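You operate a simulated robot arm through the tools that you are given. There is no shell and no other tool.

You run a simulated robot arm. Do the job below in one go: nothing can be reset, and whatever is moved stays where it is left.

## Task
Vent the red tank through the yellow frame, then shut it off again.
Fine: open the manifold valve, press the yellow button on, hold the yellow VENT till the tank gauge reads NONE; then yellow button off and manifold valve shut; leave the couplings and stoppers in. Where these are worked on the way, their far stop is far enough and under half their travel is too little: manifold valve.

Only the result counts: the job must be done as asked and must still hold three seconds after the hand-in. Knocking over, shifting, dropping, spilling or breaking anything else fails it. A push-on lid holds only when it is set on centred and level and pressed home; a screw cap is set on level and turned clockwise until tight.

## Robot
A 7-joint arm with a fingered hand, fixed in place. Base frame: the origin is at the foot of the arm, x ahead of it, y to its left, z up; the work surface is at about z = 0.862. Readings come in m, rad, newtons and seconds.
Its first joint turns from -1.204 to 3.002 rad. Payload 5 kg.
The TCP is the grasp point between the finger pads, 0.032 m short of the fingertips. In the tool frame z runs along the fingers and y along their closing line. The gripper opens to 0.16 m. The gripper's body begins 0.089 m behind the TCP. The gripper is a hand of 3 fingers: y runs from the thumb to the fingers, the wrist lies at [0, 0, -0.252] in the tool frame, and closing takes about 1.5 s.
Orientation is that of the tool frame in the base frame, as a unit quaternion [w, x, y, z]. With the fingers straight down and closing along the base's y, the tool's x points along the base's -x, its y along +y and its z along -z.

## Interface
- The arm moves only by the tool servo_tool. Its arguments are lists of equal length, an entry for each row: "xyz": the shift along the tool's x, y, z in units of 25 mm (1.0 is 25 mm), a list of three; "rot": the turn, a rotation vector about the tool's x, y, z in units of 6 degrees (1.0 is 6 degrees), a list of three. In form: {"xyz": [[tx, ty, tz], ...], "rot": [[wx, wy, wz], ...]}. A call has 1 to 20 rows; each row shifts and turns the commanded pose from where the row before left it, along the tool's axes as they then stand. "hand" is the gripper command, from -1 (shut) to 1 (fully open), values between in proportion, set as the call begins (left out, the last holds). A call with a number of a shift or a turn outside -1 to 1 is refused whole. A row lasts 0.2 s, in which the tool goes at most 0.05 m and 0.15 rad; a call with a longer step from one row to the next is refused whole, and so is a gripper value outside its range. Where a pose cannot be reached the arm comes as near as it can. A force on the tool above 40 N (or 10 N above the force at the start of the call, whichever is more), or a blocked arm, ends the call early, and 0.2 s more pass. The fingers move at their own pace (about 0.108 m/s each) and stop on an object; they squeeze with about 26 N. The grip force told is the motor's: it shows also when the fingers shut on nothing. Time passes only in rows, and 0.2 s behind the last, so rows that do not move let the fingers close. The reply holds the time, the measured pose of the TCP, the force on the tool along the base axes, the opening and the grip force, in the units named above and with some noise, with the torque about the TCP (base axes, N m) and any sound that the robot's microphone picked up.
- Cameras (640 x 400 px; columns grow to the right, rows downward): "scene" is fixed at [0.4013, -0.6509, 1.6727]; the picture's right is [0.71, -0.70, 0.00], its down [-0.48, -0.49, -0.73] and it looks along [0.51, 0.52, -0.68] (base axes); focal length 330 px, centre (320, 200). "wrist" rides on the gripper at [0.065, -0.004, -0.116] in the tool frame; the picture's right is [0.06, 1.00, 0.00], its down [-0.87, 0.05, -0.49] and it looks along [-0.49, 0.03, 0.87] (tool axes); focal length 261 px, centre (320, 200). There is no depth. A picture from a camera that has moved, and an enlarged one, comes with that camera's place and axes in the base frame and with its lens.
- capture(camera): a new picture of that camera. No time passes.
- slide_trunk(by): slides the trunk up (or, below 0, down) by that many m; the arm rides with it, the base frame stays. It gives what a move gives, with no picture.
- hand_shape(shape): the hand has 3 fingers and takes this shape, open, in about a second: jaw (thumb against the fingers, like two jaws); tri (thumb and two fingers); tip (a fingertip pinch); poke (one finger out to press); point (the index stretched); flat (the hand flat); cup (the hand cupped); fist (a fist). The gripper value then closes the fingers along that shape, each until it touches; the sizes above hold for jaw. It gives what a move gives, with no picture.
- inspect(camera, box): a new picture of the part [left, top, right, bottom] of that camera's present view, enlarged. No time passes.
- finish_job(): hands the job in; it is judged then, once.

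Nothing tells you positions but the pictures and the camera data. Unless the task says otherwise, let go and move clear before handing in.

The tools are called after ">>>" by a JSON object that holds its "name" and its "arguments". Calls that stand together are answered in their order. servo_tool: Moves the arm, as the interface text tells. Its arguments: {"type":"object","properties":{"xyz":{"type":"array","items":{"type":"array","items":{"type":"number"}}},"rot":{"type":"array","items":{"type":"array","items":{"type":"number"}}},"hand":{"type":"number"}},"required":["xyz","rot"]} The other tools are called the same way: slide_trunk (by) slides the trunk up or down; hand_shape (shape) gives the hand a shape; capture (camera) takes a picture; inspect (camera, box) takes an enlarged picture of a part of a camera's view; finish_job () hands the job in.

At the start:

```text
time_s: 0.0
tcp_pos: [0.683, 0.123, 1.2234]
tool_rot: [0.0, -0.001, 1.0, 0.0]
force: [0.3, -1.1, -0.8]
moment: [0.01, -0.04, 0.02]
grip_width: 0.1598
finger_force: 0.2
shape: jaw
trunk travel left (down, up): [-0.7, 0.24]
```

scene: 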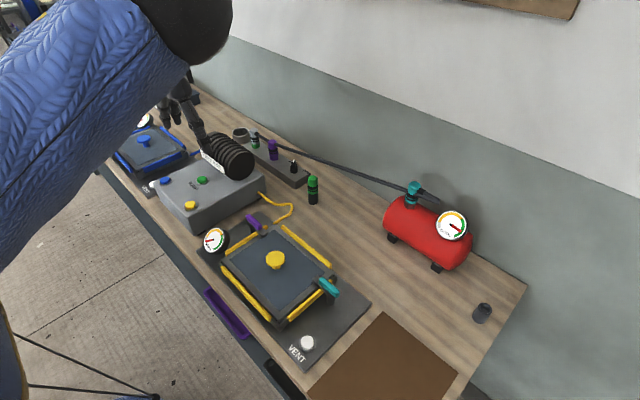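
wrist: 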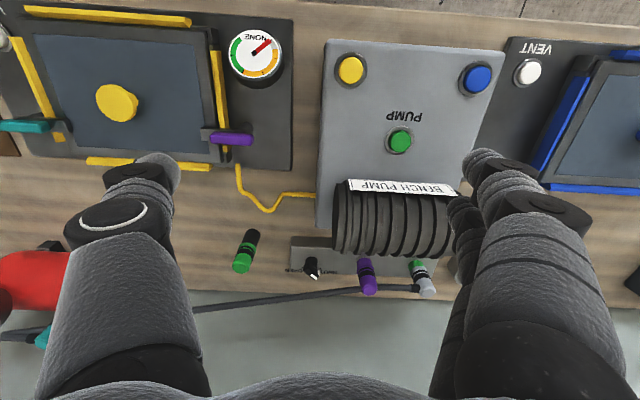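

I see a bench with a pump (yellow, blue and green buttons), a yellow frame with a gauge and VENT button, a red tank with a teal coupling, and a manifold with couplings. I'll look closer before moving.

>>> {"name": "inspect", "arguments": {"camera": "scene", "box": [220, 110, 340, 210]}}

>>> {"name": "inspect", "arguments": {"camera": "scene", "box": [370, 160, 500, 290]}}

>>> {"name": "inspect", "arguments": {"camera": "scene", "box": [190, 190, 380, 370]}}

>>> {"name": "inspect", "arguments": {"camera": "wrist", "box": [220, 170, 460, 310]}}

>>> {"name": "inspect", "arguments": {"camera": "wrist", "box": [0, 0, 300, 190]}}

>>> {"name": "inspect", "arguments": {"camera": "scene", "box": [100, 100, 240, 220]}}

```text
4.00 times, centred on (280, 160) of scene
camera zoom: at [0.4013, -0.6509, 1.6727], right [0.71, -0.7, 0.0], down [-0.48, -0.49, -0.73], along [0.51, 0.52, -0.68], focal length 1321 px, centre (480, 360)
```

zoom: 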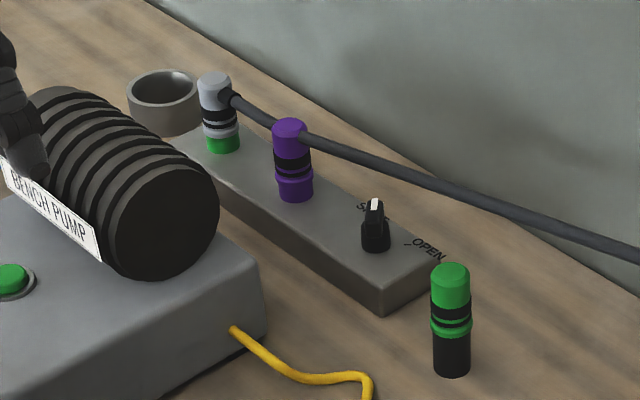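

```text
3.08 times, centred on (435, 225) of scene
camera zoom: at [0.4013, -0.6509, 1.6727], right [0.71, -0.7, 0.0], down [-0.48, -0.49, -0.73], along [0.51, 0.52, -0.68], focal length 1016 px, centre (-34, 123)
```

zoom: 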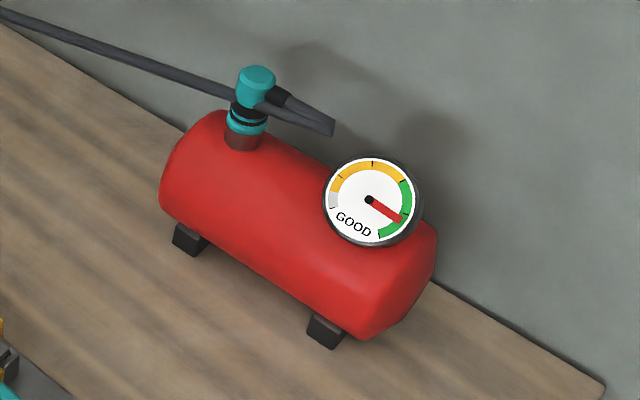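

```text
2.22 times, centred on (285, 280) of scene
camera zoom: at [0.4013, -0.6509, 1.6727], right [0.71, -0.7, 0.0], down [-0.48, -0.49, -0.73], along [0.51, 0.52, -0.68], focal length 734 px, centre (398, 22)
```

zoom: 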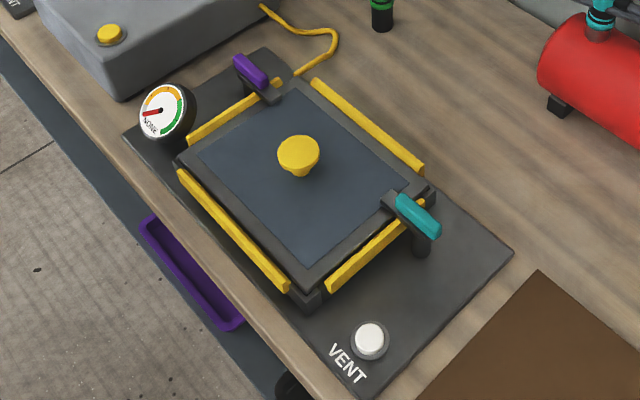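

```text
2.67 times, centred on (340, 240) of wrist
camera zoom: at [0.6166, 0.1188, 1.3386], right [-0.06, 1.0, 0.0], down [0.87, 0.05, 0.49], along [0.49, 0.03, -0.87], focal length 695 px, centre (267, 93)
```

zoom: 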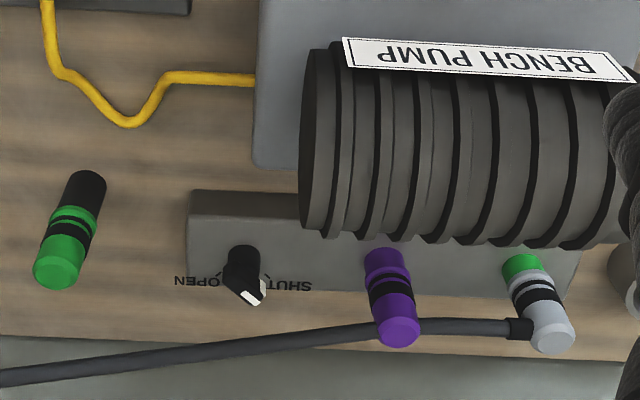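

```text
2.11 times, centred on (150, 95) of wrist
camera zoom: at [0.6166, 0.1188, 1.3386], right [-0.06, 1.0, 0.0], down [0.87, 0.05, 0.49], along [0.49, 0.03, -0.87], focal length 549 px, centre (678, 421)
```

zoom: 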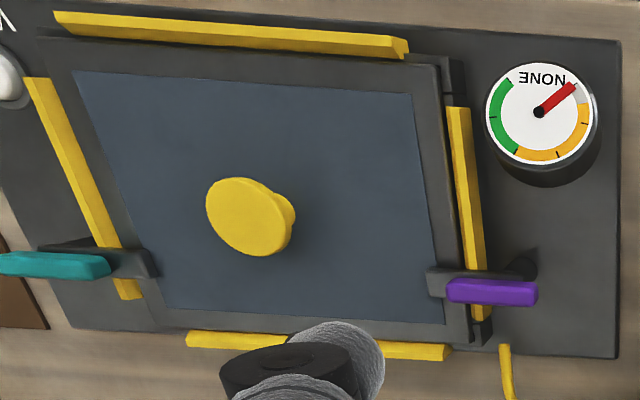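

```text
3.33 times, centred on (170, 160) of scene
camera zoom: at [0.4013, -0.6509, 1.6727], right [0.71, -0.7, 0.0], down [-0.48, -0.49, -0.73], along [0.51, 0.52, -0.68], focal length 1101 px, centre (820, 333)
```

zoom: 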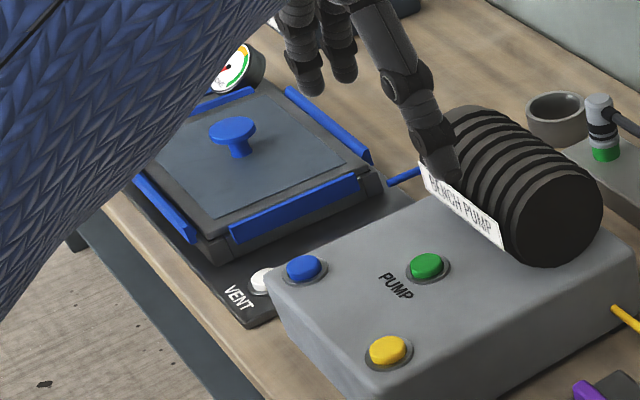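

The knob on the manifold looks like the valve, at roughly (1.02, 0.12, 0.92), so I'll zoom in to read its pointer and the clearances around it.

>>> {"name": "inspect", "arguments": {"camera": "scene", "box": [275, 145, 325, 180]}}

>>> {"name": "inspect", "arguments": {"camera": "wrist", "box": [280, 240, 350, 290]}}

>>> {"name": "inspect", "arguments": {"camera": "wrist", "box": [300, 20, 520, 190]}}

>>> {"name": "inspect", "arguments": {"camera": "scene", "box": [270, 300, 350, 380]}}

```text
11.43 times, centred on (300, 162) of scene
camera zoom: at [0.4013, -0.6509, 1.6727], right [0.71, -0.7, 0.0], down [-0.48, -0.49, -0.73], along [0.51, 0.52, -0.68], focal length 3776 px, centre (549, 629)
```

zoom: 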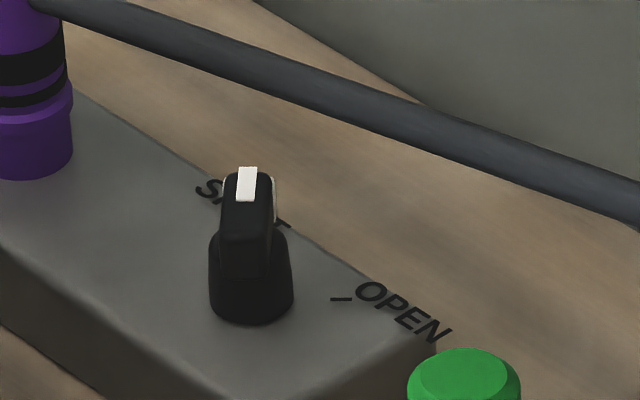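

```text
8.00 times, centred on (315, 265) of wrist
camera zoom: at [0.6166, 0.1188, 1.3386], right [-0.06, 1.0, 0.0], down [0.87, 0.05, 0.49], along [0.49, 0.03, -0.87], focal length 2085 px, centre (360, -320)
```

zoom: 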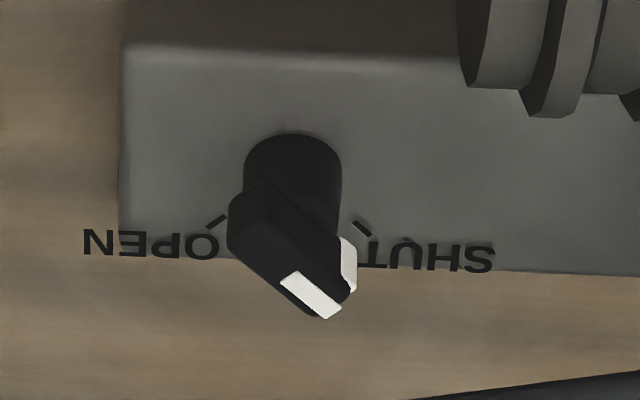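

```text
2.35 times, centred on (410, 105) of wrist
camera zoom: at [0.6166, 0.1188, 1.3386], right [-0.06, 1.0, 0.0], down [0.87, 0.05, 0.49], along [0.49, 0.03, -0.87], focal length 613 px, centre (108, 424)
```

zoom: 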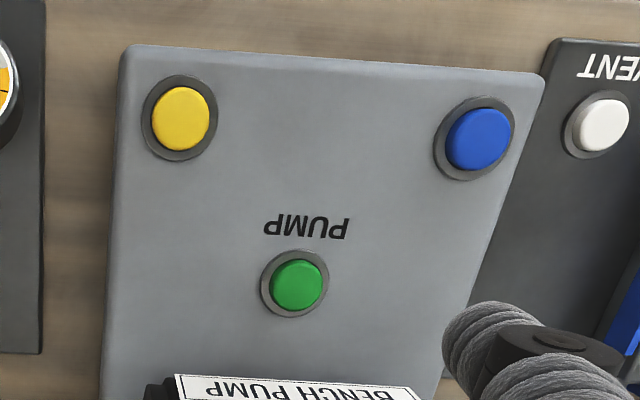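

```text
5.00 times, centred on (310, 340) of scene
camera zoom: at [0.4013, -0.6509, 1.6727], right [0.71, -0.7, 0.0], down [-0.48, -0.49, -0.73], along [0.51, 0.52, -0.68], focal length 1652 px, centre (370, -500)
```

zoom: 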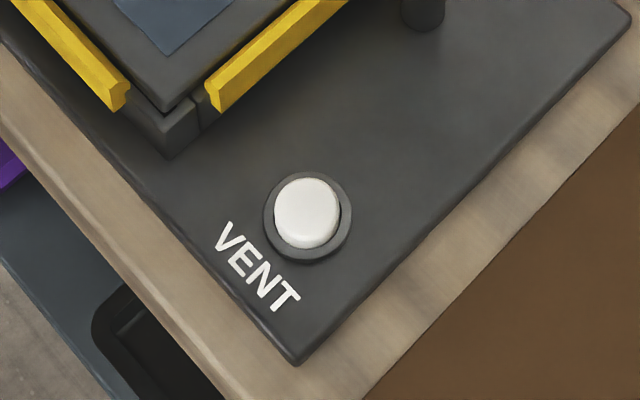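

The valve pointer now points toward SHUT (+x,+y) and OPEN is 90° clockwise seen from above. I'll try the poke hand shape up here in free air to see where its finger lies in the wrist view.

>>> {"name": "hand_shape", "arguments": {"shape": "poke"}}

>>> {"name": "capture", "arguments": {"camera": "wrist"}}

>>> {"name": "capture", "arguments": {"camera": "scene"}}

```text
time_s: 0.9
tcp_pos: [0.6829, 0.1223, 1.2221]
tool_rot: [0.0, 0.0, 1.0, 0.0]
force: [-0.1, -0.2, 0.6]
moment: [-0.02, 0.01, 0.02]
grip_width: 0.0
finger_force: 0.1
shape: poke
trunk travel left (down, up): [-0.7, 0.24]
```

```text
taken
camera wrist: at [0.6166, 0.1188, 1.3386], right [-0.06, 1.0, 0.0], down [0.87, 0.05, 0.49], along [0.49, 0.03, -0.87], focal length 261 px, centre (320, 200)
```

wrist: 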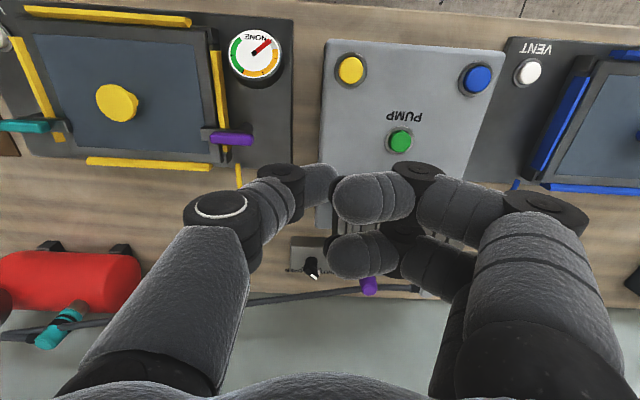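

```text
taken
```

scene: 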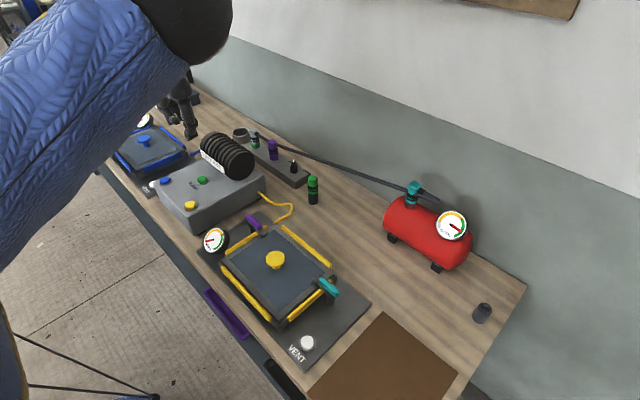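

>>> {"name": "hand_shape", "arguments": {"shape": "point"}}

>>> {"name": "capture", "arguments": {"camera": "wrist"}}

>>> {"name": "inspect", "arguments": {"camera": "scene", "box": [100, 60, 220, 160]}}

```text
time_s: 1.8
tcp_pos: [0.6822, 0.1215, 1.2227]
tool_rot: [0.0, 0.0, 1.0, 0.001]
force: [0.2, -0.2, 0.4]
moment: [0.01, 0.05, -0.01]
grip_width: 0.0003
finger_force: 0.0
shape: point
trunk travel left (down, up): [-0.7, 0.24]
```

```text
taken
camera wrist: at [0.6166, 0.1187, 1.3386], right [-0.06, 1.0, 0.0], down [0.87, 0.05, 0.49], along [0.49, 0.03, -0.87], focal length 261 px, centre (320, 200)
```

wrist: 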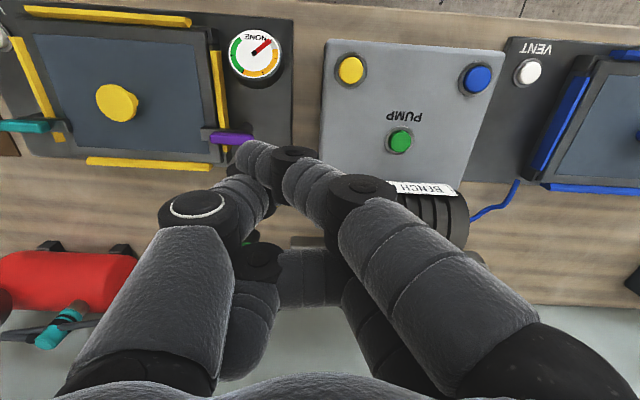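

```text
4.00 times, centred on (160, 110) of scene
camera zoom: at [0.4013, -0.6509, 1.6727], right [0.71, -0.7, 0.0], down [-0.48, -0.49, -0.73], along [0.51, 0.52, -0.68], focal length 1321 px, centre (960, 560)
```

zoom: 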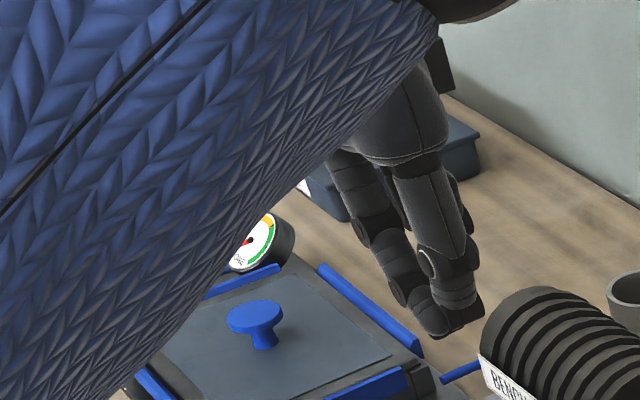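

>>> {"name": "hand_shape", "arguments": {"shape": "jaw"}}

>>> {"name": "servo_tool", "arguments": {"xyz": [[0, 0, 0], [0, 0, 0], [0, 0, 0], [0, 0, 0], [0, 0, 0], [0, 0, 0], [0, 0, 0], [0, 0, 0]], "rot": [[0, 0, 0], [0, 0, 0], [0, 0, 0], [0, 0, 0], [0, 0, 0], [0, 0, 0], [0, 0, 0], [0, 0, 0]], "hand": -1}}

>>> {"name": "capture", "arguments": {"camera": "wrist"}}

>>> {"name": "inspect", "arguments": {"camera": "scene", "box": [140, 60, 260, 160]}}

```text
time_s: 2.7
tcp_pos: [0.6826, 0.1231, 1.2243]
tool_rot: [0.001, 0.0, 1.0, 0.0]
force: [1.3, -0.3, 0.6]
moment: [-0.01, 0.03, 0.03]
grip_width: 0.1601
finger_force: 0.0
shape: jaw
trunk travel left (down, up): [-0.7, 0.24]
```

```text
time_s: 4.5
tcp_pos: [0.6823, 0.1228, 1.2232]
tool_rot: [0.001, 0.0, 1.0, 0.0]
force: [-0.1, 0.1, -0.6]
moment: [0.02, 0.02, 0.02]
grip_width: 0.0
finger_force: 26.3
shape: jaw
trunk travel left (down, up): [-0.7, 0.24]
```

```text
taken
camera wrist: at [0.6166, 0.1188, 1.3386], right [-0.06, 1.0, 0.0], down [0.87, 0.05, 0.49], along [0.49, 0.03, -0.87], focal length 261 px, centre (320, 200)
```

wrist: 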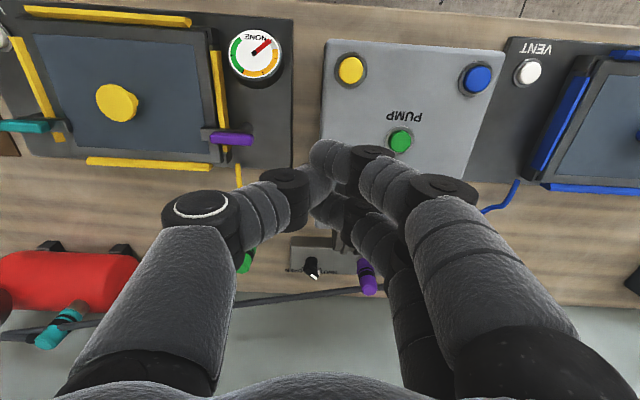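

```text
4.00 times, centred on (200, 110) of scene
camera zoom: at [0.4013, -0.6509, 1.6727], right [0.71, -0.7, 0.0], down [-0.48, -0.49, -0.73], along [0.51, 0.52, -0.68], focal length 1321 px, centre (800, 560)
```

zoom: 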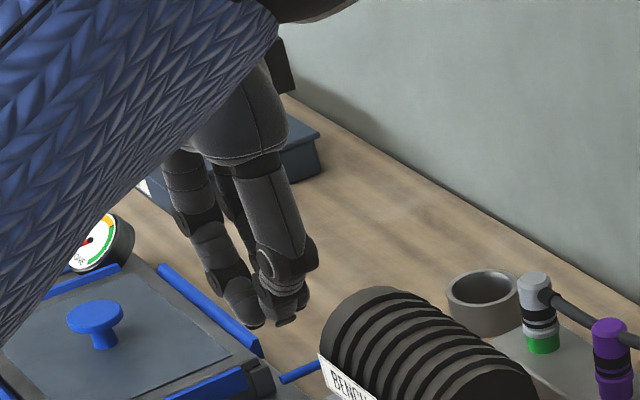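

I'll move the hand sideways to where the scene camera sees it well, in the poke shape, to learn its geometry.

>>> {"name": "servo_tool", "arguments": {"xyz": [[0, -1, 0], [0, -1, 0], [0, -1, 0], [0, -1, 0], [0, -1, 0], [0, -1, 0], [0, -1, 0], [0, -1, 0], [0, -1, 0], [0, -1, 0], [0, 0, 0]], "rot": [[0, 0, 0], [0, 0, 0], [0, 0, 0], [0, 0, 0], [0, 0, 0], [0, 0, 0], [0, 0, 0], [0, 0, 0], [0, 0, 0], [0, 0, 0], [0, 0, 0]]}}

>>> {"name": "inspect", "arguments": {"camera": "scene", "box": [160, 60, 380, 220]}}

>>> {"name": "hand_shape", "arguments": {"shape": "poke"}}

>>> {"name": "inspect", "arguments": {"camera": "scene", "box": [160, 60, 380, 220]}}

>>> {"name": "inspect", "arguments": {"camera": "wrist", "box": [160, 100, 480, 300]}}

```text
time_s: 6.9
tcp_pos: [0.684, -0.1262, 1.2245]
tool_rot: [-0.001, 0.0, 1.0, 0.0]
force: [0.7, 0.2, 0.5]
moment: [-0.01, 0.0, 0.0]
grip_width: 0.0
finger_force: 26.2
shape: jaw
trunk travel left (down, up): [-0.7, 0.24]
```

```text
2.50 times, centred on (270, 140) of scene
camera zoom: at [0.4013, -0.6509, 1.6727], right [0.71, -0.7, 0.0], down [-0.48, -0.49, -0.73], along [0.51, 0.52, -0.68], focal length 826 px, centre (445, 350)
```

zoom: 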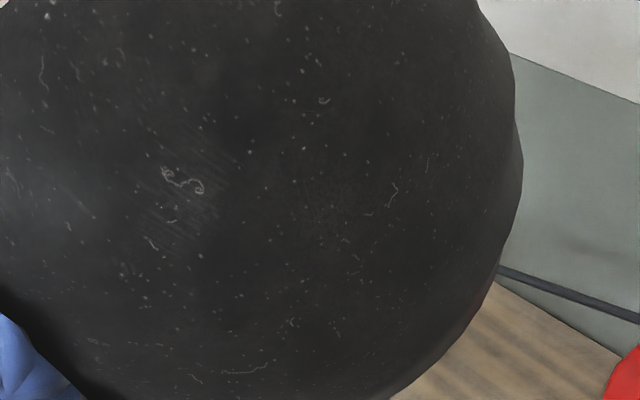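

```text
time_s: 7.8
tcp_pos: [0.6827, -0.1273, 1.223]
tool_rot: [0.0, 0.0, 1.0, 0.0]
force: [-0.1, -0.3, -0.2]
moment: [-0.02, 0.0, 0.0]
grip_width: 0.0
finger_force: 0.1
shape: poke
trunk travel left (down, up): [-0.7, 0.24]
```

```text
2.50 times, centred on (270, 140) of scene
camera zoom: at [0.4013, -0.6509, 1.6727], right [0.71, -0.7, 0.0], down [-0.48, -0.49, -0.73], along [0.51, 0.52, -0.68], focal length 826 px, centre (445, 350)
```

zoom: 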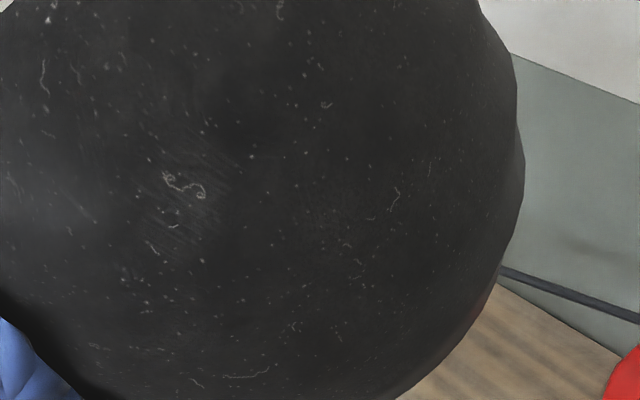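

```text
2.00 times, centred on (320, 200) of wrist
camera zoom: at [0.6171, -0.1311, 1.3387], right [-0.06, 1.0, 0.0], down [0.87, 0.05, 0.49], along [0.49, 0.03, -0.87], focal length 521 px, centre (320, 200)
```

zoom: 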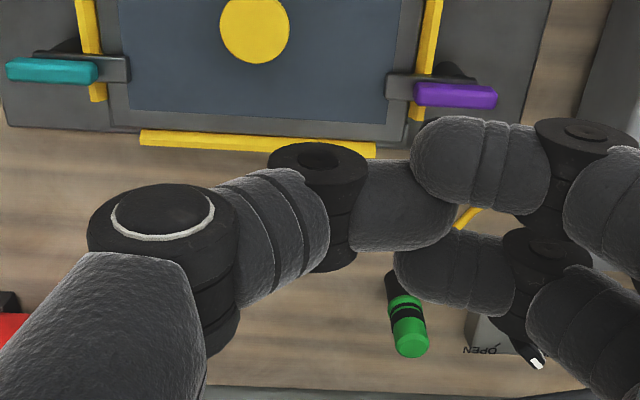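

The elbow blocks the scene camera here, so closed jaw looks like the better pressing shape. Now I'll open the jaw and move high over the manifold, so the wrist camera can look closely at the valve.

>>> {"name": "hand_shape", "arguments": {"shape": "jaw"}}

>>> {"name": "servo_tool", "arguments": {"xyz": [[-0.8, 1, 0], [-0.8, 1, 0], [-0.8, 1, 0], [-0.8, 1, 0], [-0.8, 1, 0], [-0.8, 1, 0], [-0.8, 1, 0], [-0.8, 1, 0], [-0.8, 1, 0], [-0.8, 0.5, 0], [0, 0, 0]], "rot": [[0, 0, 0], [0, 0, 0], [0, 0, 0], [0, 0, 0], [0, 0, 0], [0, 0, 0], [0, 0, 0], [0, 0, 0], [0, 0, 0], [0, 0, 0], [0, 0, 0]], "hand": 1}}

>>> {"name": "capture", "arguments": {"camera": "wrist"}}

>>> {"name": "capture", "arguments": {"camera": "scene"}}

```text
time_s: 8.7
tcp_pos: [0.6836, -0.1274, 1.2235]
tool_rot: [0.0, 0.0, 1.0, 0.0]
force: [0.1, 0.3, 0.0]
moment: [-0.01, -0.01, 0.02]
grip_width: 0.1594
finger_force: 0.1
shape: jaw
trunk travel left (down, up): [-0.7, 0.24]
```

```text
time_s: 11.1
tcp_pos: [0.8836, 0.111, 1.2251]
tool_rot: [0.0, 0.0, 1.0, 0.0]
force: [-0.6, -0.5, -0.1]
moment: [0.01, 0.0, -0.01]
grip_width: 0.16
finger_force: 0.2
shape: jaw
trunk travel left (down, up): [-0.7, 0.24]
```

```text
taken
camera wrist: at [0.8168, 0.1069, 1.34], right [-0.06, 1.0, 0.0], down [0.87, 0.05, 0.49], along [0.49, 0.03, -0.87], focal length 261 px, centre (320, 200)
```

wrist: 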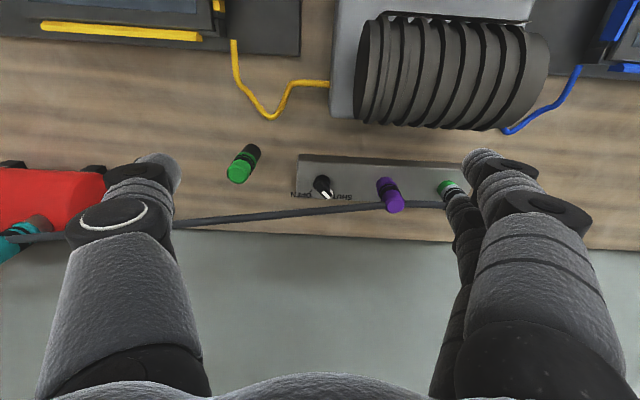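

```text
taken
```

scene: 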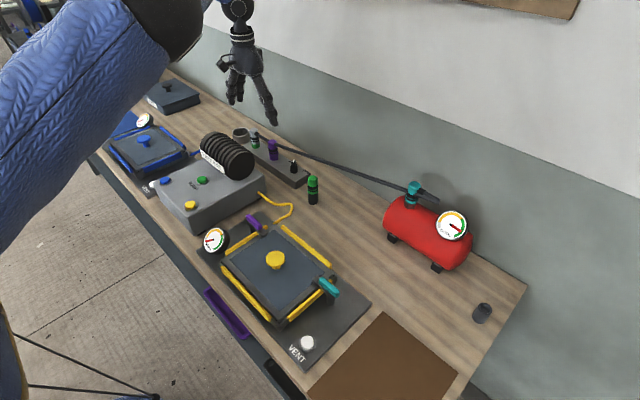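

>>> {"name": "inspect", "arguments": {"camera": "wrist", "box": [280, 150, 360, 220]}}

>>> {"name": "inspect", "arguments": {"camera": "wrist", "box": [210, 120, 490, 230]}}

>>> {"name": "inspect", "arguments": {"camera": "scene", "box": [190, 10, 310, 90]}}

```text
5.71 times, centred on (320, 185) of wrist
camera zoom: at [0.8168, 0.1069, 1.34], right [-0.06, 1.0, 0.0], down [0.87, 0.05, 0.49], along [0.49, 0.03, -0.87], focal length 1489 px, centre (320, 286)
```

zoom: 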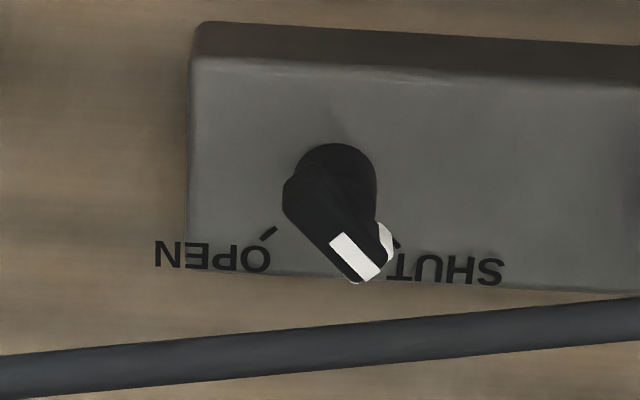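

```text
2.29 times, centred on (350, 175) of wrist
camera zoom: at [0.8168, 0.1069, 1.34], right [-0.06, 1.0, 0.0], down [0.87, 0.05, 0.49], along [0.49, 0.03, -0.87], focal length 596 px, centre (251, 257)
```

zoom: 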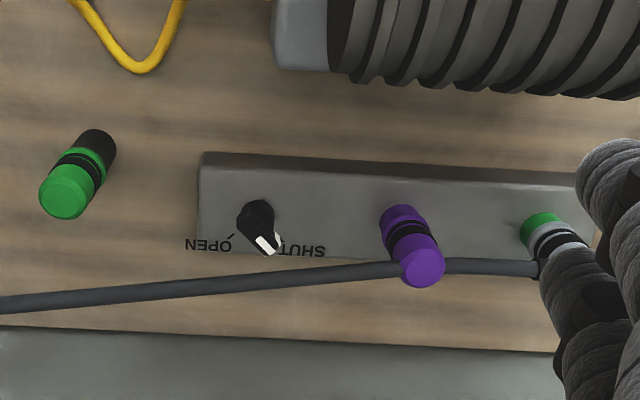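

```text
5.00 times, centred on (250, 50) of scene
camera zoom: at [0.4013, -0.6509, 1.6727], right [0.71, -0.7, 0.0], down [-0.48, -0.49, -0.73], along [0.51, 0.52, -0.68], focal length 1652 px, centre (670, 950)
```

zoom: 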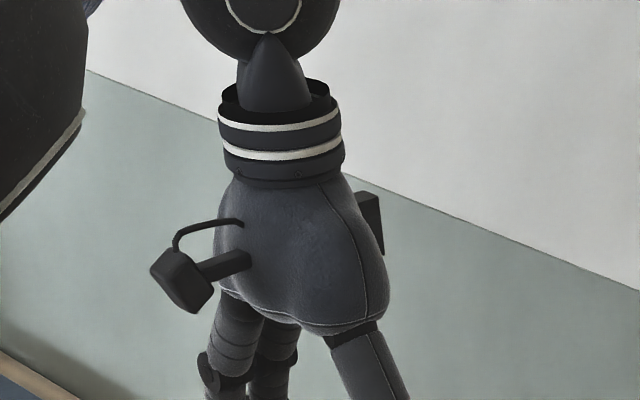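

The valve axis comes out near (1.023, 0.124), with the fin top at z≈0.935 and the hose passing just behind and above it. I'll narrow the jaw to about 45 mm and tilt the tool 36° forward in free air, so it can come in from the front under the hose.

>>> {"name": "servo_tool", "arguments": {"xyz": [[0, 0, 0], [0, 0, 0], [0, 0, 0], [0, 0, 0], [0, 0, 0], [0, 0, 0], [0, 0, 0]], "rot": [[0, -1, 0], [0, -1, 0], [0, -1, 0], [0, -1, 0], [0, -1, 0], [0, -1, 0], [0, 0, 0]], "hand": -0.44}}

>>> {"name": "capture", "arguments": {"camera": "wrist"}}

>>> {"name": "capture", "arguments": {"camera": "scene"}}

```text
time_s: 12.7
tcp_pos: [0.8814, 0.111, 1.2239]
tool_rot: [0.309, 0.0, 0.951, 0.0]
force: [-0.2, 0.2, 1.0]
moment: [0.0, -0.03, -0.01]
grip_width: 0.0452
finger_force: 0.0
shape: jaw
trunk travel left (down, up): [-0.7, 0.24]
```

```text
taken
camera wrist: at [0.7608, 0.1071, 1.2779], right [-0.05, 1.0, -0.04], down [0.41, 0.05, 0.91], along [0.91, 0.03, -0.42], focal length 261 px, centre (320, 200)
```

wrist: 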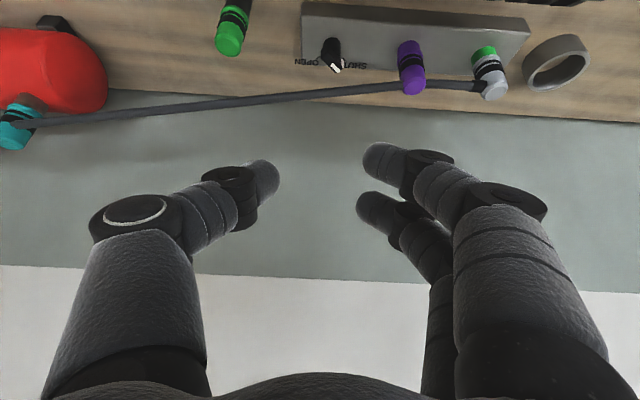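

```text
taken
```

scene: 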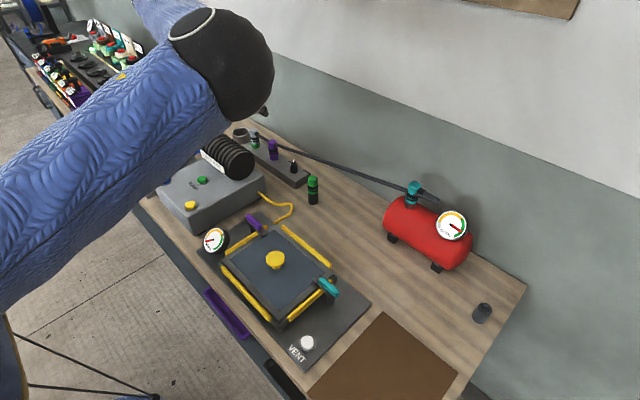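

>>> {"name": "servo_tool", "arguments": {"xyz": [[0.202, 0.022, 0.813], [0.202, 0.022, 0.813], [0.202, 0.022, 0.813], [0.202, 0.022, 0.813], [0.202, 0.022, 0.813], [0.202, 0.022, 0.813], [0.202, 0.022, 0.813], [0.202, 0.022, 0.813], [0.202, 0.022, 0.813], [0.202, 0.022, 0.813], [0, 0, 0]], "rot": [[0, 0, 0], [0, 0, 0], [0, 0, 0], [0, 0, 0], [0, 0, 0], [0, 0, 0], [0, 0, 0], [0, 0, 0], [0, 0, 0], [0, 0, 0], [0, 0, 0]]}}

>>> {"name": "capture", "arguments": {"camera": "wrist"}}

>>> {"name": "capture", "arguments": {"camera": "scene"}}

```text
time_s: 15.1
tcp_pos: [0.9606, 0.1148, 1.0295]
tool_rot: [0.309, 0.0, 0.951, 0.0]
force: [-0.2, 0.4, -0.1]
moment: [0.03, 0.0, 0.03]
grip_width: 0.0452
finger_force: 0.0
shape: jaw
trunk travel left (down, up): [-0.7, 0.24]
```

```text
taken
camera wrist: at [0.839, 0.1115, 1.0842], right [-0.05, 1.0, -0.04], down [0.41, 0.05, 0.91], along [0.91, 0.03, -0.42], focal length 261 px, centre (320, 200)
```

wrist: 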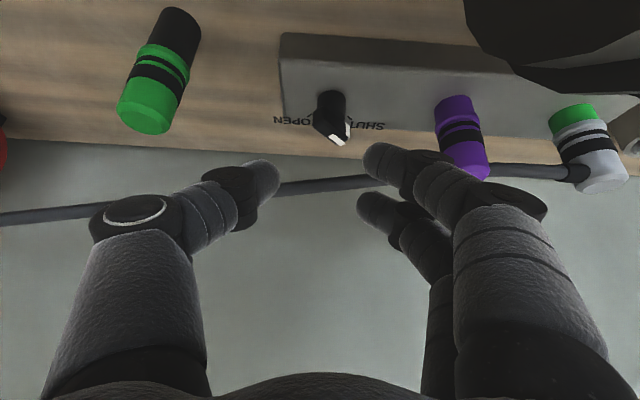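

```text
taken
```

scene: 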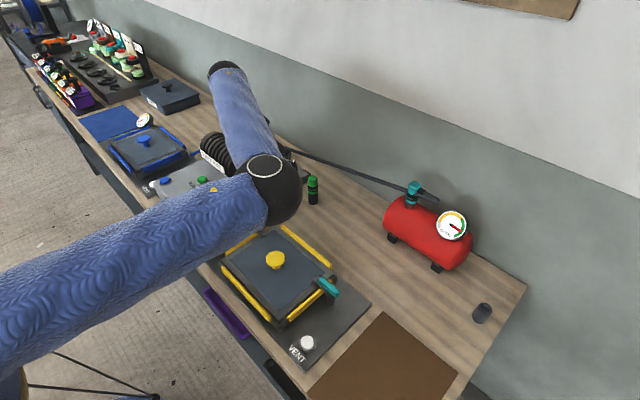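

The wrist camera now sees the knob up close, and the motor sits near the camera at upper right. I'll zoom in to refine the knob height and the hose position.

>>> {"name": "inspect", "arguments": {"camera": "wrist", "box": [260, 60, 420, 210]}}

>>> {"name": "inspect", "arguments": {"camera": "wrist", "box": [400, 0, 640, 150]}}

>>> {"name": "inspect", "arguments": {"camera": "scene", "box": [180, 50, 330, 210]}}

```text
2.67 times, centred on (340, 135) of wrist
camera zoom: at [0.839, 0.1115, 1.0842], right [-0.05, 1.0, -0.04], down [0.41, 0.05, 0.91], along [0.91, 0.03, -0.42], focal length 695 px, centre (267, 373)
```

zoom: 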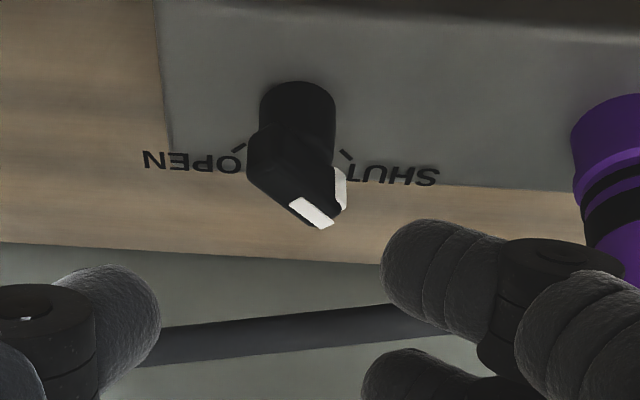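

```text
2.67 times, centred on (520, 75) of wrist
camera zoom: at [0.839, 0.1115, 1.0842], right [-0.05, 1.0, -0.04], down [0.41, 0.05, 0.91], along [0.91, 0.03, -0.42], focal length 695 px, centre (-213, 533)
```

zoom: 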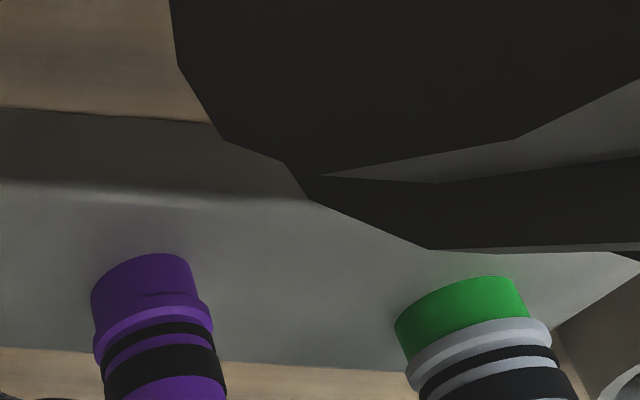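

```text
2.50 times, centred on (255, 130) of scene
camera zoom: at [0.4013, -0.6509, 1.6727], right [0.71, -0.7, 0.0], down [-0.48, -0.49, -0.73], along [0.51, 0.52, -0.68], focal length 826 px, centre (482, 375)
```

zoom: 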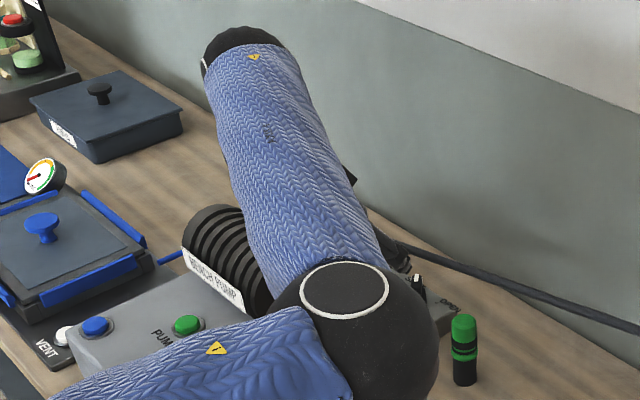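

The knob axis refines to about (1.022, 0.125), the fin spans z≈0.915–0.935, and the hose is at (1.036, –, 0.977). I'll close the jaw, ease the tilt to 24° and shift to the –y side, then check the closed fingertips.

>>> {"name": "servo_tool", "arguments": {"xyz": [[0, -0.55, 0], [0, -0.55, 0], [0, -0.5, 0], [0, 0, 0], [0, 0, 0], [0, 0, 0], [0, 0, 0], [0, 0, 0]], "rot": [[0, 1, 0], [0, 1, 0], [0, 0, 0], [0, 0, 0], [0, 0, 0], [0, 0, 0], [0, 0, 0], [0, 0, 0]], "hand": -1}}

>>> {"name": "capture", "arguments": {"camera": "wrist"}}

>>> {"name": "inspect", "arguments": {"camera": "wrist", "box": [240, 80, 440, 240]}}

>>> {"name": "capture", "arguments": {"camera": "scene"}}

```text
time_s: 16.9
tcp_pos: [0.9606, 0.0744, 1.029]
tool_rot: [0.208, 0.0, 0.978, 0.0]
force: [0.4, 0.5, 0.1]
moment: [-0.02, 0.01, -0.02]
grip_width: 0.0
finger_force: 26.5
shape: jaw
trunk travel left (down, up): [-0.7, 0.24]
```

```text
taken
camera wrist: at [0.8534, 0.0703, 1.1072], right [-0.06, 1.0, -0.03], down [0.59, 0.05, 0.8], along [0.8, 0.03, -0.6], focal length 261 px, centre (320, 200)
```

wrist: 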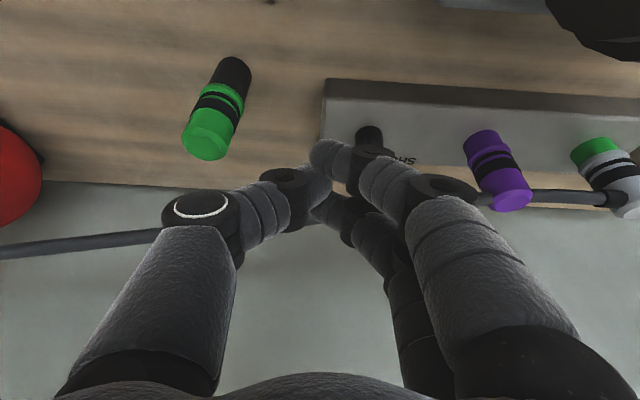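

```text
2.50 times, centred on (340, 160) of wrist
camera zoom: at [0.8534, 0.0703, 1.1072], right [-0.06, 1.0, -0.03], down [0.59, 0.05, 0.8], along [0.8, 0.03, -0.6], focal length 652 px, centre (270, 300)
```

zoom: 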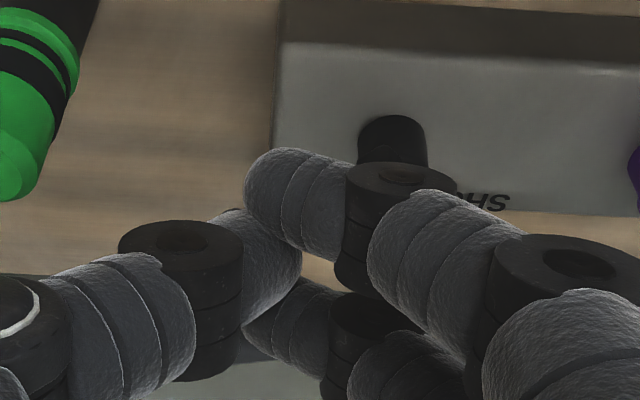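

```text
taken
```

scene: 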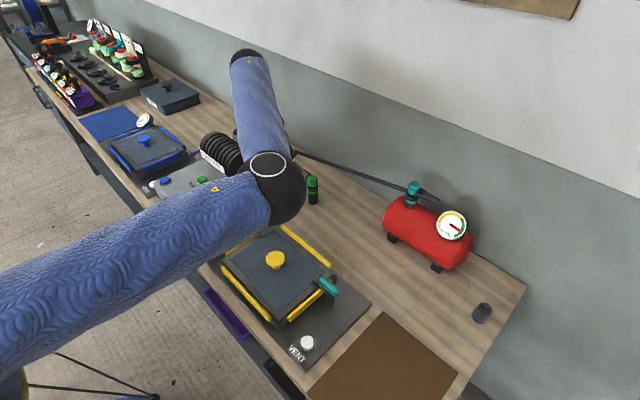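

The closed fingers are claw-like, so pushing with their outer sides would be sloppy. I'll back off upward and look at the other hand shapes (flat, tip, fist) for a straighter single-finger pusher.

>>> {"name": "servo_tool", "arguments": {"xyz": [[0, 0, -1], [0, 0, -1], [0, 0, -1], [0, 0, -1], [0, 0, -1], [0, 0, 0]], "rot": [[0, 0, 0], [0, 0, 0], [0, 0, 0], [0, 0, 0], [0, 0, 0], [0, 0, 0]], "hand": 1}}

>>> {"name": "hand_shape", "arguments": {"shape": "flat"}}

>>> {"name": "capture", "arguments": {"camera": "wrist"}}

>>> {"name": "hand_shape", "arguments": {"shape": "tip"}}

>>> {"name": "capture", "arguments": {"camera": "wrist"}}

>>> {"name": "hand_shape", "arguments": {"shape": "fist"}}

>>> {"name": "capture", "arguments": {"camera": "wrist"}}

>>> {"name": "hand_shape", "arguments": {"shape": "poke"}}

>>> {"name": "capture", "arguments": {"camera": "wrist"}}

```text
time_s: 18.3
tcp_pos: [0.9103, 0.073, 1.1445]
tool_rot: [0.207, -0.001, 0.978, 0.0]
force: [0.0, 0.0, 0.3]
moment: [-0.02, -0.02, -0.03]
grip_width: 0.16
finger_force: 0.0
shape: jaw
trunk travel left (down, up): [-0.7, 0.24]
```

```text
time_s: 19.2
tcp_pos: [0.9099, 0.0734, 1.1448]
tool_rot: [0.209, 0.0, 0.978, 0.001]
force: [0.2, -0.7, -0.5]
moment: [0.03, 0.01, 0.03]
grip_width: 0.0
finger_force: 0.0
shape: flat
trunk travel left (down, up): [-0.7, 0.24]
```

```text
taken
camera wrist: at [0.8028, 0.0697, 1.2232], right [-0.06, 1.0, -0.03], down [0.59, 0.05, 0.8], along [0.8, 0.03, -0.6], focal length 261 px, centre (320, 200)
```

wrist: 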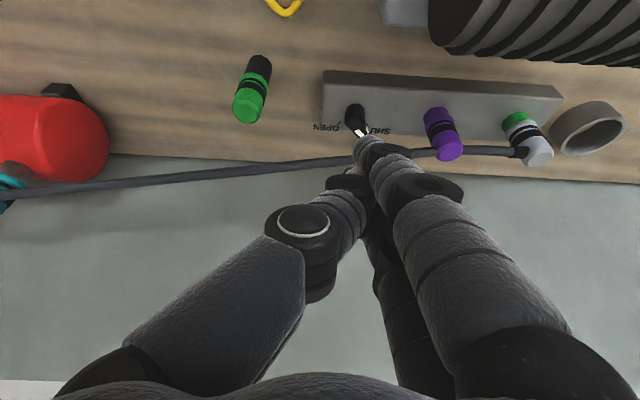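

```text
time_s: 20.1
tcp_pos: [0.9104, 0.0731, 1.145]
tool_rot: [0.208, 0.0, 0.978, -0.001]
force: [0.2, 0.0, -0.4]
moment: [0.02, 0.0, 0.02]
grip_width: 0.1599
finger_force: 0.0
shape: tip
trunk travel left (down, up): [-0.7, 0.24]
```

```text
taken
camera wrist: at [0.8027, 0.0697, 1.2233], right [-0.06, 1.0, -0.03], down [0.59, 0.05, 0.8], along [0.8, 0.03, -0.6], focal length 261 px, centre (320, 200)
```

wrist: 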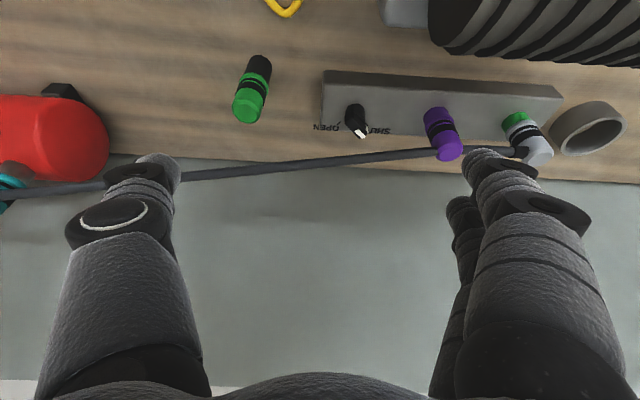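

```text
time_s: 21.0
tcp_pos: [0.9104, 0.0733, 1.1451]
tool_rot: [0.207, 0.0, 0.978, 0.0]
force: [0.6, 0.2, -0.9]
moment: [-0.01, -0.04, 0.03]
grip_width: 0.0
finger_force: 0.0
shape: fist
trunk travel left (down, up): [-0.7, 0.24]
```

```text
taken
camera wrist: at [0.8026, 0.0697, 1.2233], right [-0.06, 1.0, -0.03], down [0.59, 0.05, 0.8], along [0.8, 0.03, -0.6], focal length 261 px, centre (320, 200)
```

wrist: 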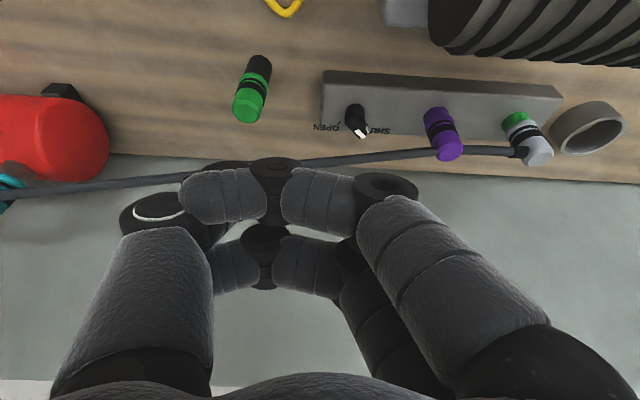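

```text
time_s: 21.9
tcp_pos: [0.9104, 0.0736, 1.1434]
tool_rot: [0.208, 0.001, 0.978, -0.001]
force: [0.0, -0.3, -0.5]
moment: [0.03, 0.01, -0.01]
grip_width: 0.0
finger_force: 0.0
shape: poke
trunk travel left (down, up): [-0.7, 0.24]
```

```text
taken
camera wrist: at [0.8026, 0.0697, 1.2233], right [-0.06, 1.0, -0.03], down [0.59, 0.05, 0.8], along [0.8, 0.03, -0.6], focal length 261 px, centre (320, 200)
```

wrist: 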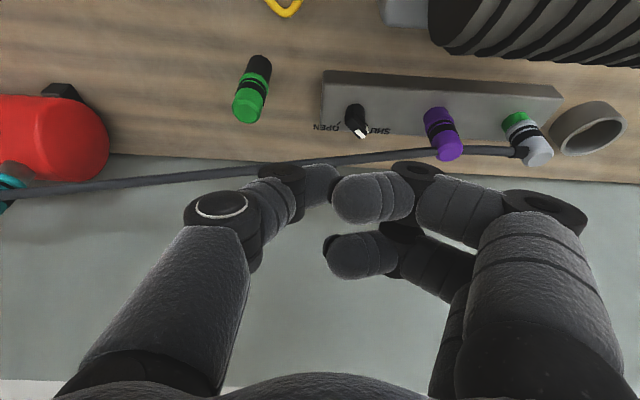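

"Flat" gives straight fingers along the tool axis, which makes a good pushing blade. I'll go back to flat and look at the fingertip geometry closely.

>>> {"name": "hand_shape", "arguments": {"shape": "flat"}}

>>> {"name": "inspect", "arguments": {"camera": "wrist", "box": [240, 110, 480, 260]}}

>>> {"name": "inspect", "arguments": {"camera": "wrist", "box": [320, 100, 420, 200]}}

>>> {"name": "capture", "arguments": {"camera": "scene"}}

```text
time_s: 22.8
tcp_pos: [0.9101, 0.0736, 1.1442]
tool_rot: [0.208, 0.0, 0.978, -0.001]
force: [-0.8, 0.7, -0.1]
moment: [0.01, 0.02, 0.01]
grip_width: 0.1521
finger_force: 0.1
shape: flat
trunk travel left (down, up): [-0.7, 0.24]
```

```text
2.67 times, centred on (360, 185) of wrist
camera zoom: at [0.8026, 0.0697, 1.2233], right [-0.06, 1.0, -0.03], down [0.59, 0.05, 0.8], along [0.8, 0.03, -0.6], focal length 695 px, centre (213, 240)
```

zoom: 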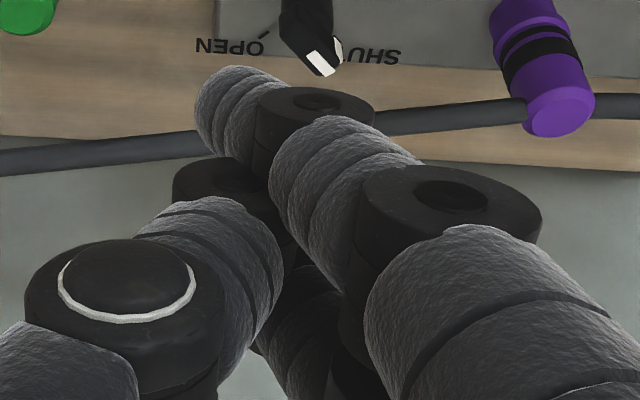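

```text
4.00 times, centred on (370, 150) of wrist
camera zoom: at [0.8026, 0.0697, 1.2233], right [-0.06, 1.0, -0.03], down [0.59, 0.05, 0.8], along [0.8, 0.03, -0.6], focal length 1043 px, centre (120, 400)
```

zoom: 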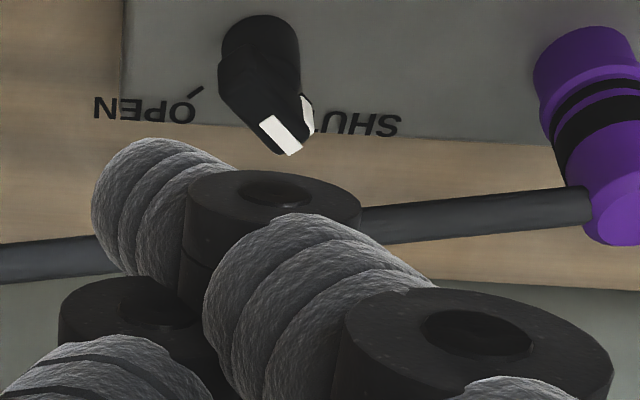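

```text
taken
```

scene: 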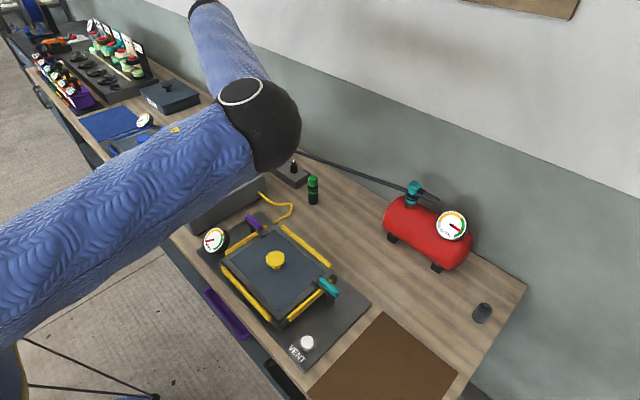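

>>> {"name": "servo_tool", "arguments": {"xyz": [[0, 0, 0], [0, 0, 0], [0, 0, 0], [0, 0, 0], [0, 0, 0], [0, 0, 0]], "rot": [[0, 0, 0], [0, 0, 0], [0, 0, 0], [0, 0, 0], [0, 0, 0], [0, 0, 0]]}}

>>> {"name": "inspect", "arguments": {"camera": "wrist", "box": [220, 110, 480, 270]}}

```text
time_s: 24.2
tcp_pos: [0.9092, 0.0733, 1.1443]
tool_rot: [0.207, 0.0, 0.978, 0.0]
force: [-0.8, -0.1, -0.1]
moment: [0.0, 0.0, 0.0]
grip_width: 0.1524
finger_force: 0.0
shape: flat
trunk travel left (down, up): [-0.7, 0.24]
```

```text
2.46 times, centred on (350, 190) of wrist
camera zoom: at [0.8026, 0.0697, 1.2233], right [-0.06, 1.0, -0.03], down [0.59, 0.05, 0.8], along [0.8, 0.03, -0.6], focal length 642 px, centre (246, 225)
```

zoom: 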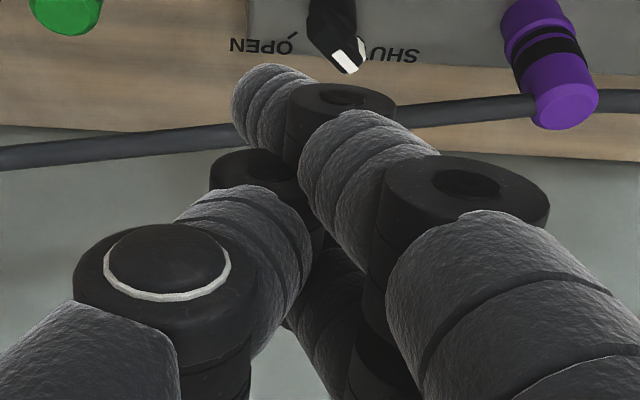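

>>> {"name": "hand_shape", "arguments": {"shape": "jaw"}}

>>> {"name": "hand_shape", "arguments": {"shape": "flat"}}

>>> {"name": "servo_tool", "arguments": {"xyz": [[0, 0, 0], [0, 0, 0], [0, 0, 0]], "rot": [[0, 0, 0], [0, 0, 0], [0, 0, 0]]}}

>>> {"name": "inspect", "arguments": {"camera": "wrist", "box": [220, 110, 480, 270]}}

>>> {"name": "hand_shape", "arguments": {"shape": "jaw"}}

>>> {"name": "hand_shape", "arguments": {"shape": "point"}}

>>> {"name": "servo_tool", "arguments": {"xyz": [[0, 0, 0], [0, 0, 0], [0, 0, 0]], "rot": [[0, 0, 0], [0, 0, 0], [0, 0, 0]]}}

>>> {"name": "capture", "arguments": {"camera": "wrist"}}

```text
time_s: 25.1
tcp_pos: [0.9098, 0.0735, 1.1448]
tool_rot: [0.208, 0.0, 0.978, -0.001]
force: [0.1, 0.0, -0.8]
moment: [-0.05, 0.0, -0.03]
grip_width: 0.1597
finger_force: 0.0
shape: jaw
trunk travel left (down, up): [-0.7, 0.24]
```

```text
time_s: 26.0
tcp_pos: [0.9098, 0.0731, 1.1437]
tool_rot: [0.208, 0.0, 0.978, 0.0]
force: [-0.2, -0.9, -1.0]
moment: [-0.03, 0.05, -0.02]
grip_width: 0.0
finger_force: 0.1
shape: flat
trunk travel left (down, up): [-0.7, 0.24]
```

```text
time_s: 26.8
tcp_pos: [0.9099, 0.0736, 1.1449]
tool_rot: [0.208, 0.0, 0.978, -0.001]
force: [0.7, -0.2, -0.1]
moment: [-0.01, 0.02, -0.01]
grip_width: 0.0
finger_force: 0.2
shape: flat
trunk travel left (down, up): [-0.7, 0.24]
```

```text
2.46 times, centred on (350, 190) of wrist
camera zoom: at [0.8026, 0.0697, 1.2233], right [-0.06, 1.0, -0.03], down [0.59, 0.05, 0.8], along [0.8, 0.03, -0.6], focal length 642 px, centre (246, 225)
```

zoom: 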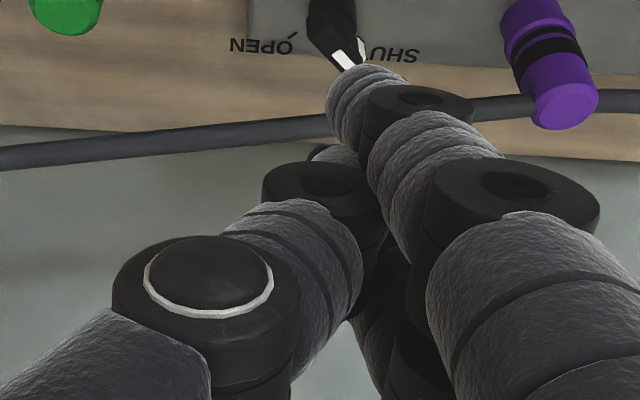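

```text
time_s: 27.7
tcp_pos: [0.9103, 0.0734, 1.1443]
tool_rot: [0.209, 0.0, 0.978, 0.0]
force: [-1.0, 1.0, -0.3]
moment: [0.04, -0.02, -0.01]
grip_width: 0.1599
finger_force: 0.1
shape: jaw
trunk travel left (down, up): [-0.7, 0.24]
```

```text
time_s: 28.6
tcp_pos: [0.909, 0.0739, 1.1454]
tool_rot: [0.208, 0.0, 0.978, 0.0]
force: [-0.6, -1.3, -1.3]
moment: [0.02, 0.0, 0.04]
grip_width: 0.0
finger_force: 0.0
shape: point
trunk travel left (down, up): [-0.7, 0.24]
```

```text
time_s: 29.4
tcp_pos: [0.9102, 0.0726, 1.1441]
tool_rot: [0.208, 0.001, 0.978, 0.0]
force: [0.1, 1.0, 0.1]
moment: [-0.03, 0.01, 0.0]
grip_width: 0.0
finger_force: 0.2
shape: point
trunk travel left (down, up): [-0.7, 0.24]
```

```text
taken
camera wrist: at [0.8026, 0.0697, 1.2233], right [-0.06, 1.0, -0.03], down [0.59, 0.05, 0.8], along [0.8, 0.03, -0.6], focal length 261 px, centre (320, 200)
```

wrist: 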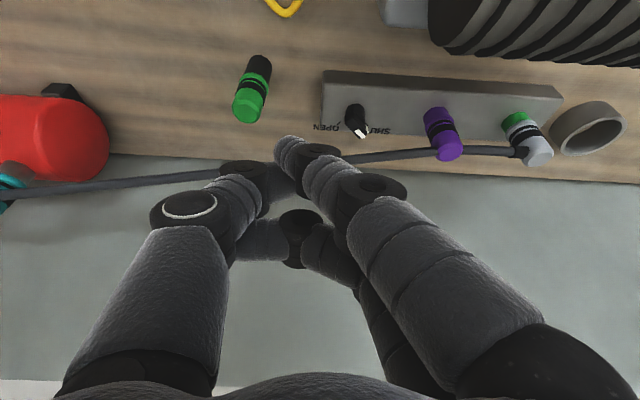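

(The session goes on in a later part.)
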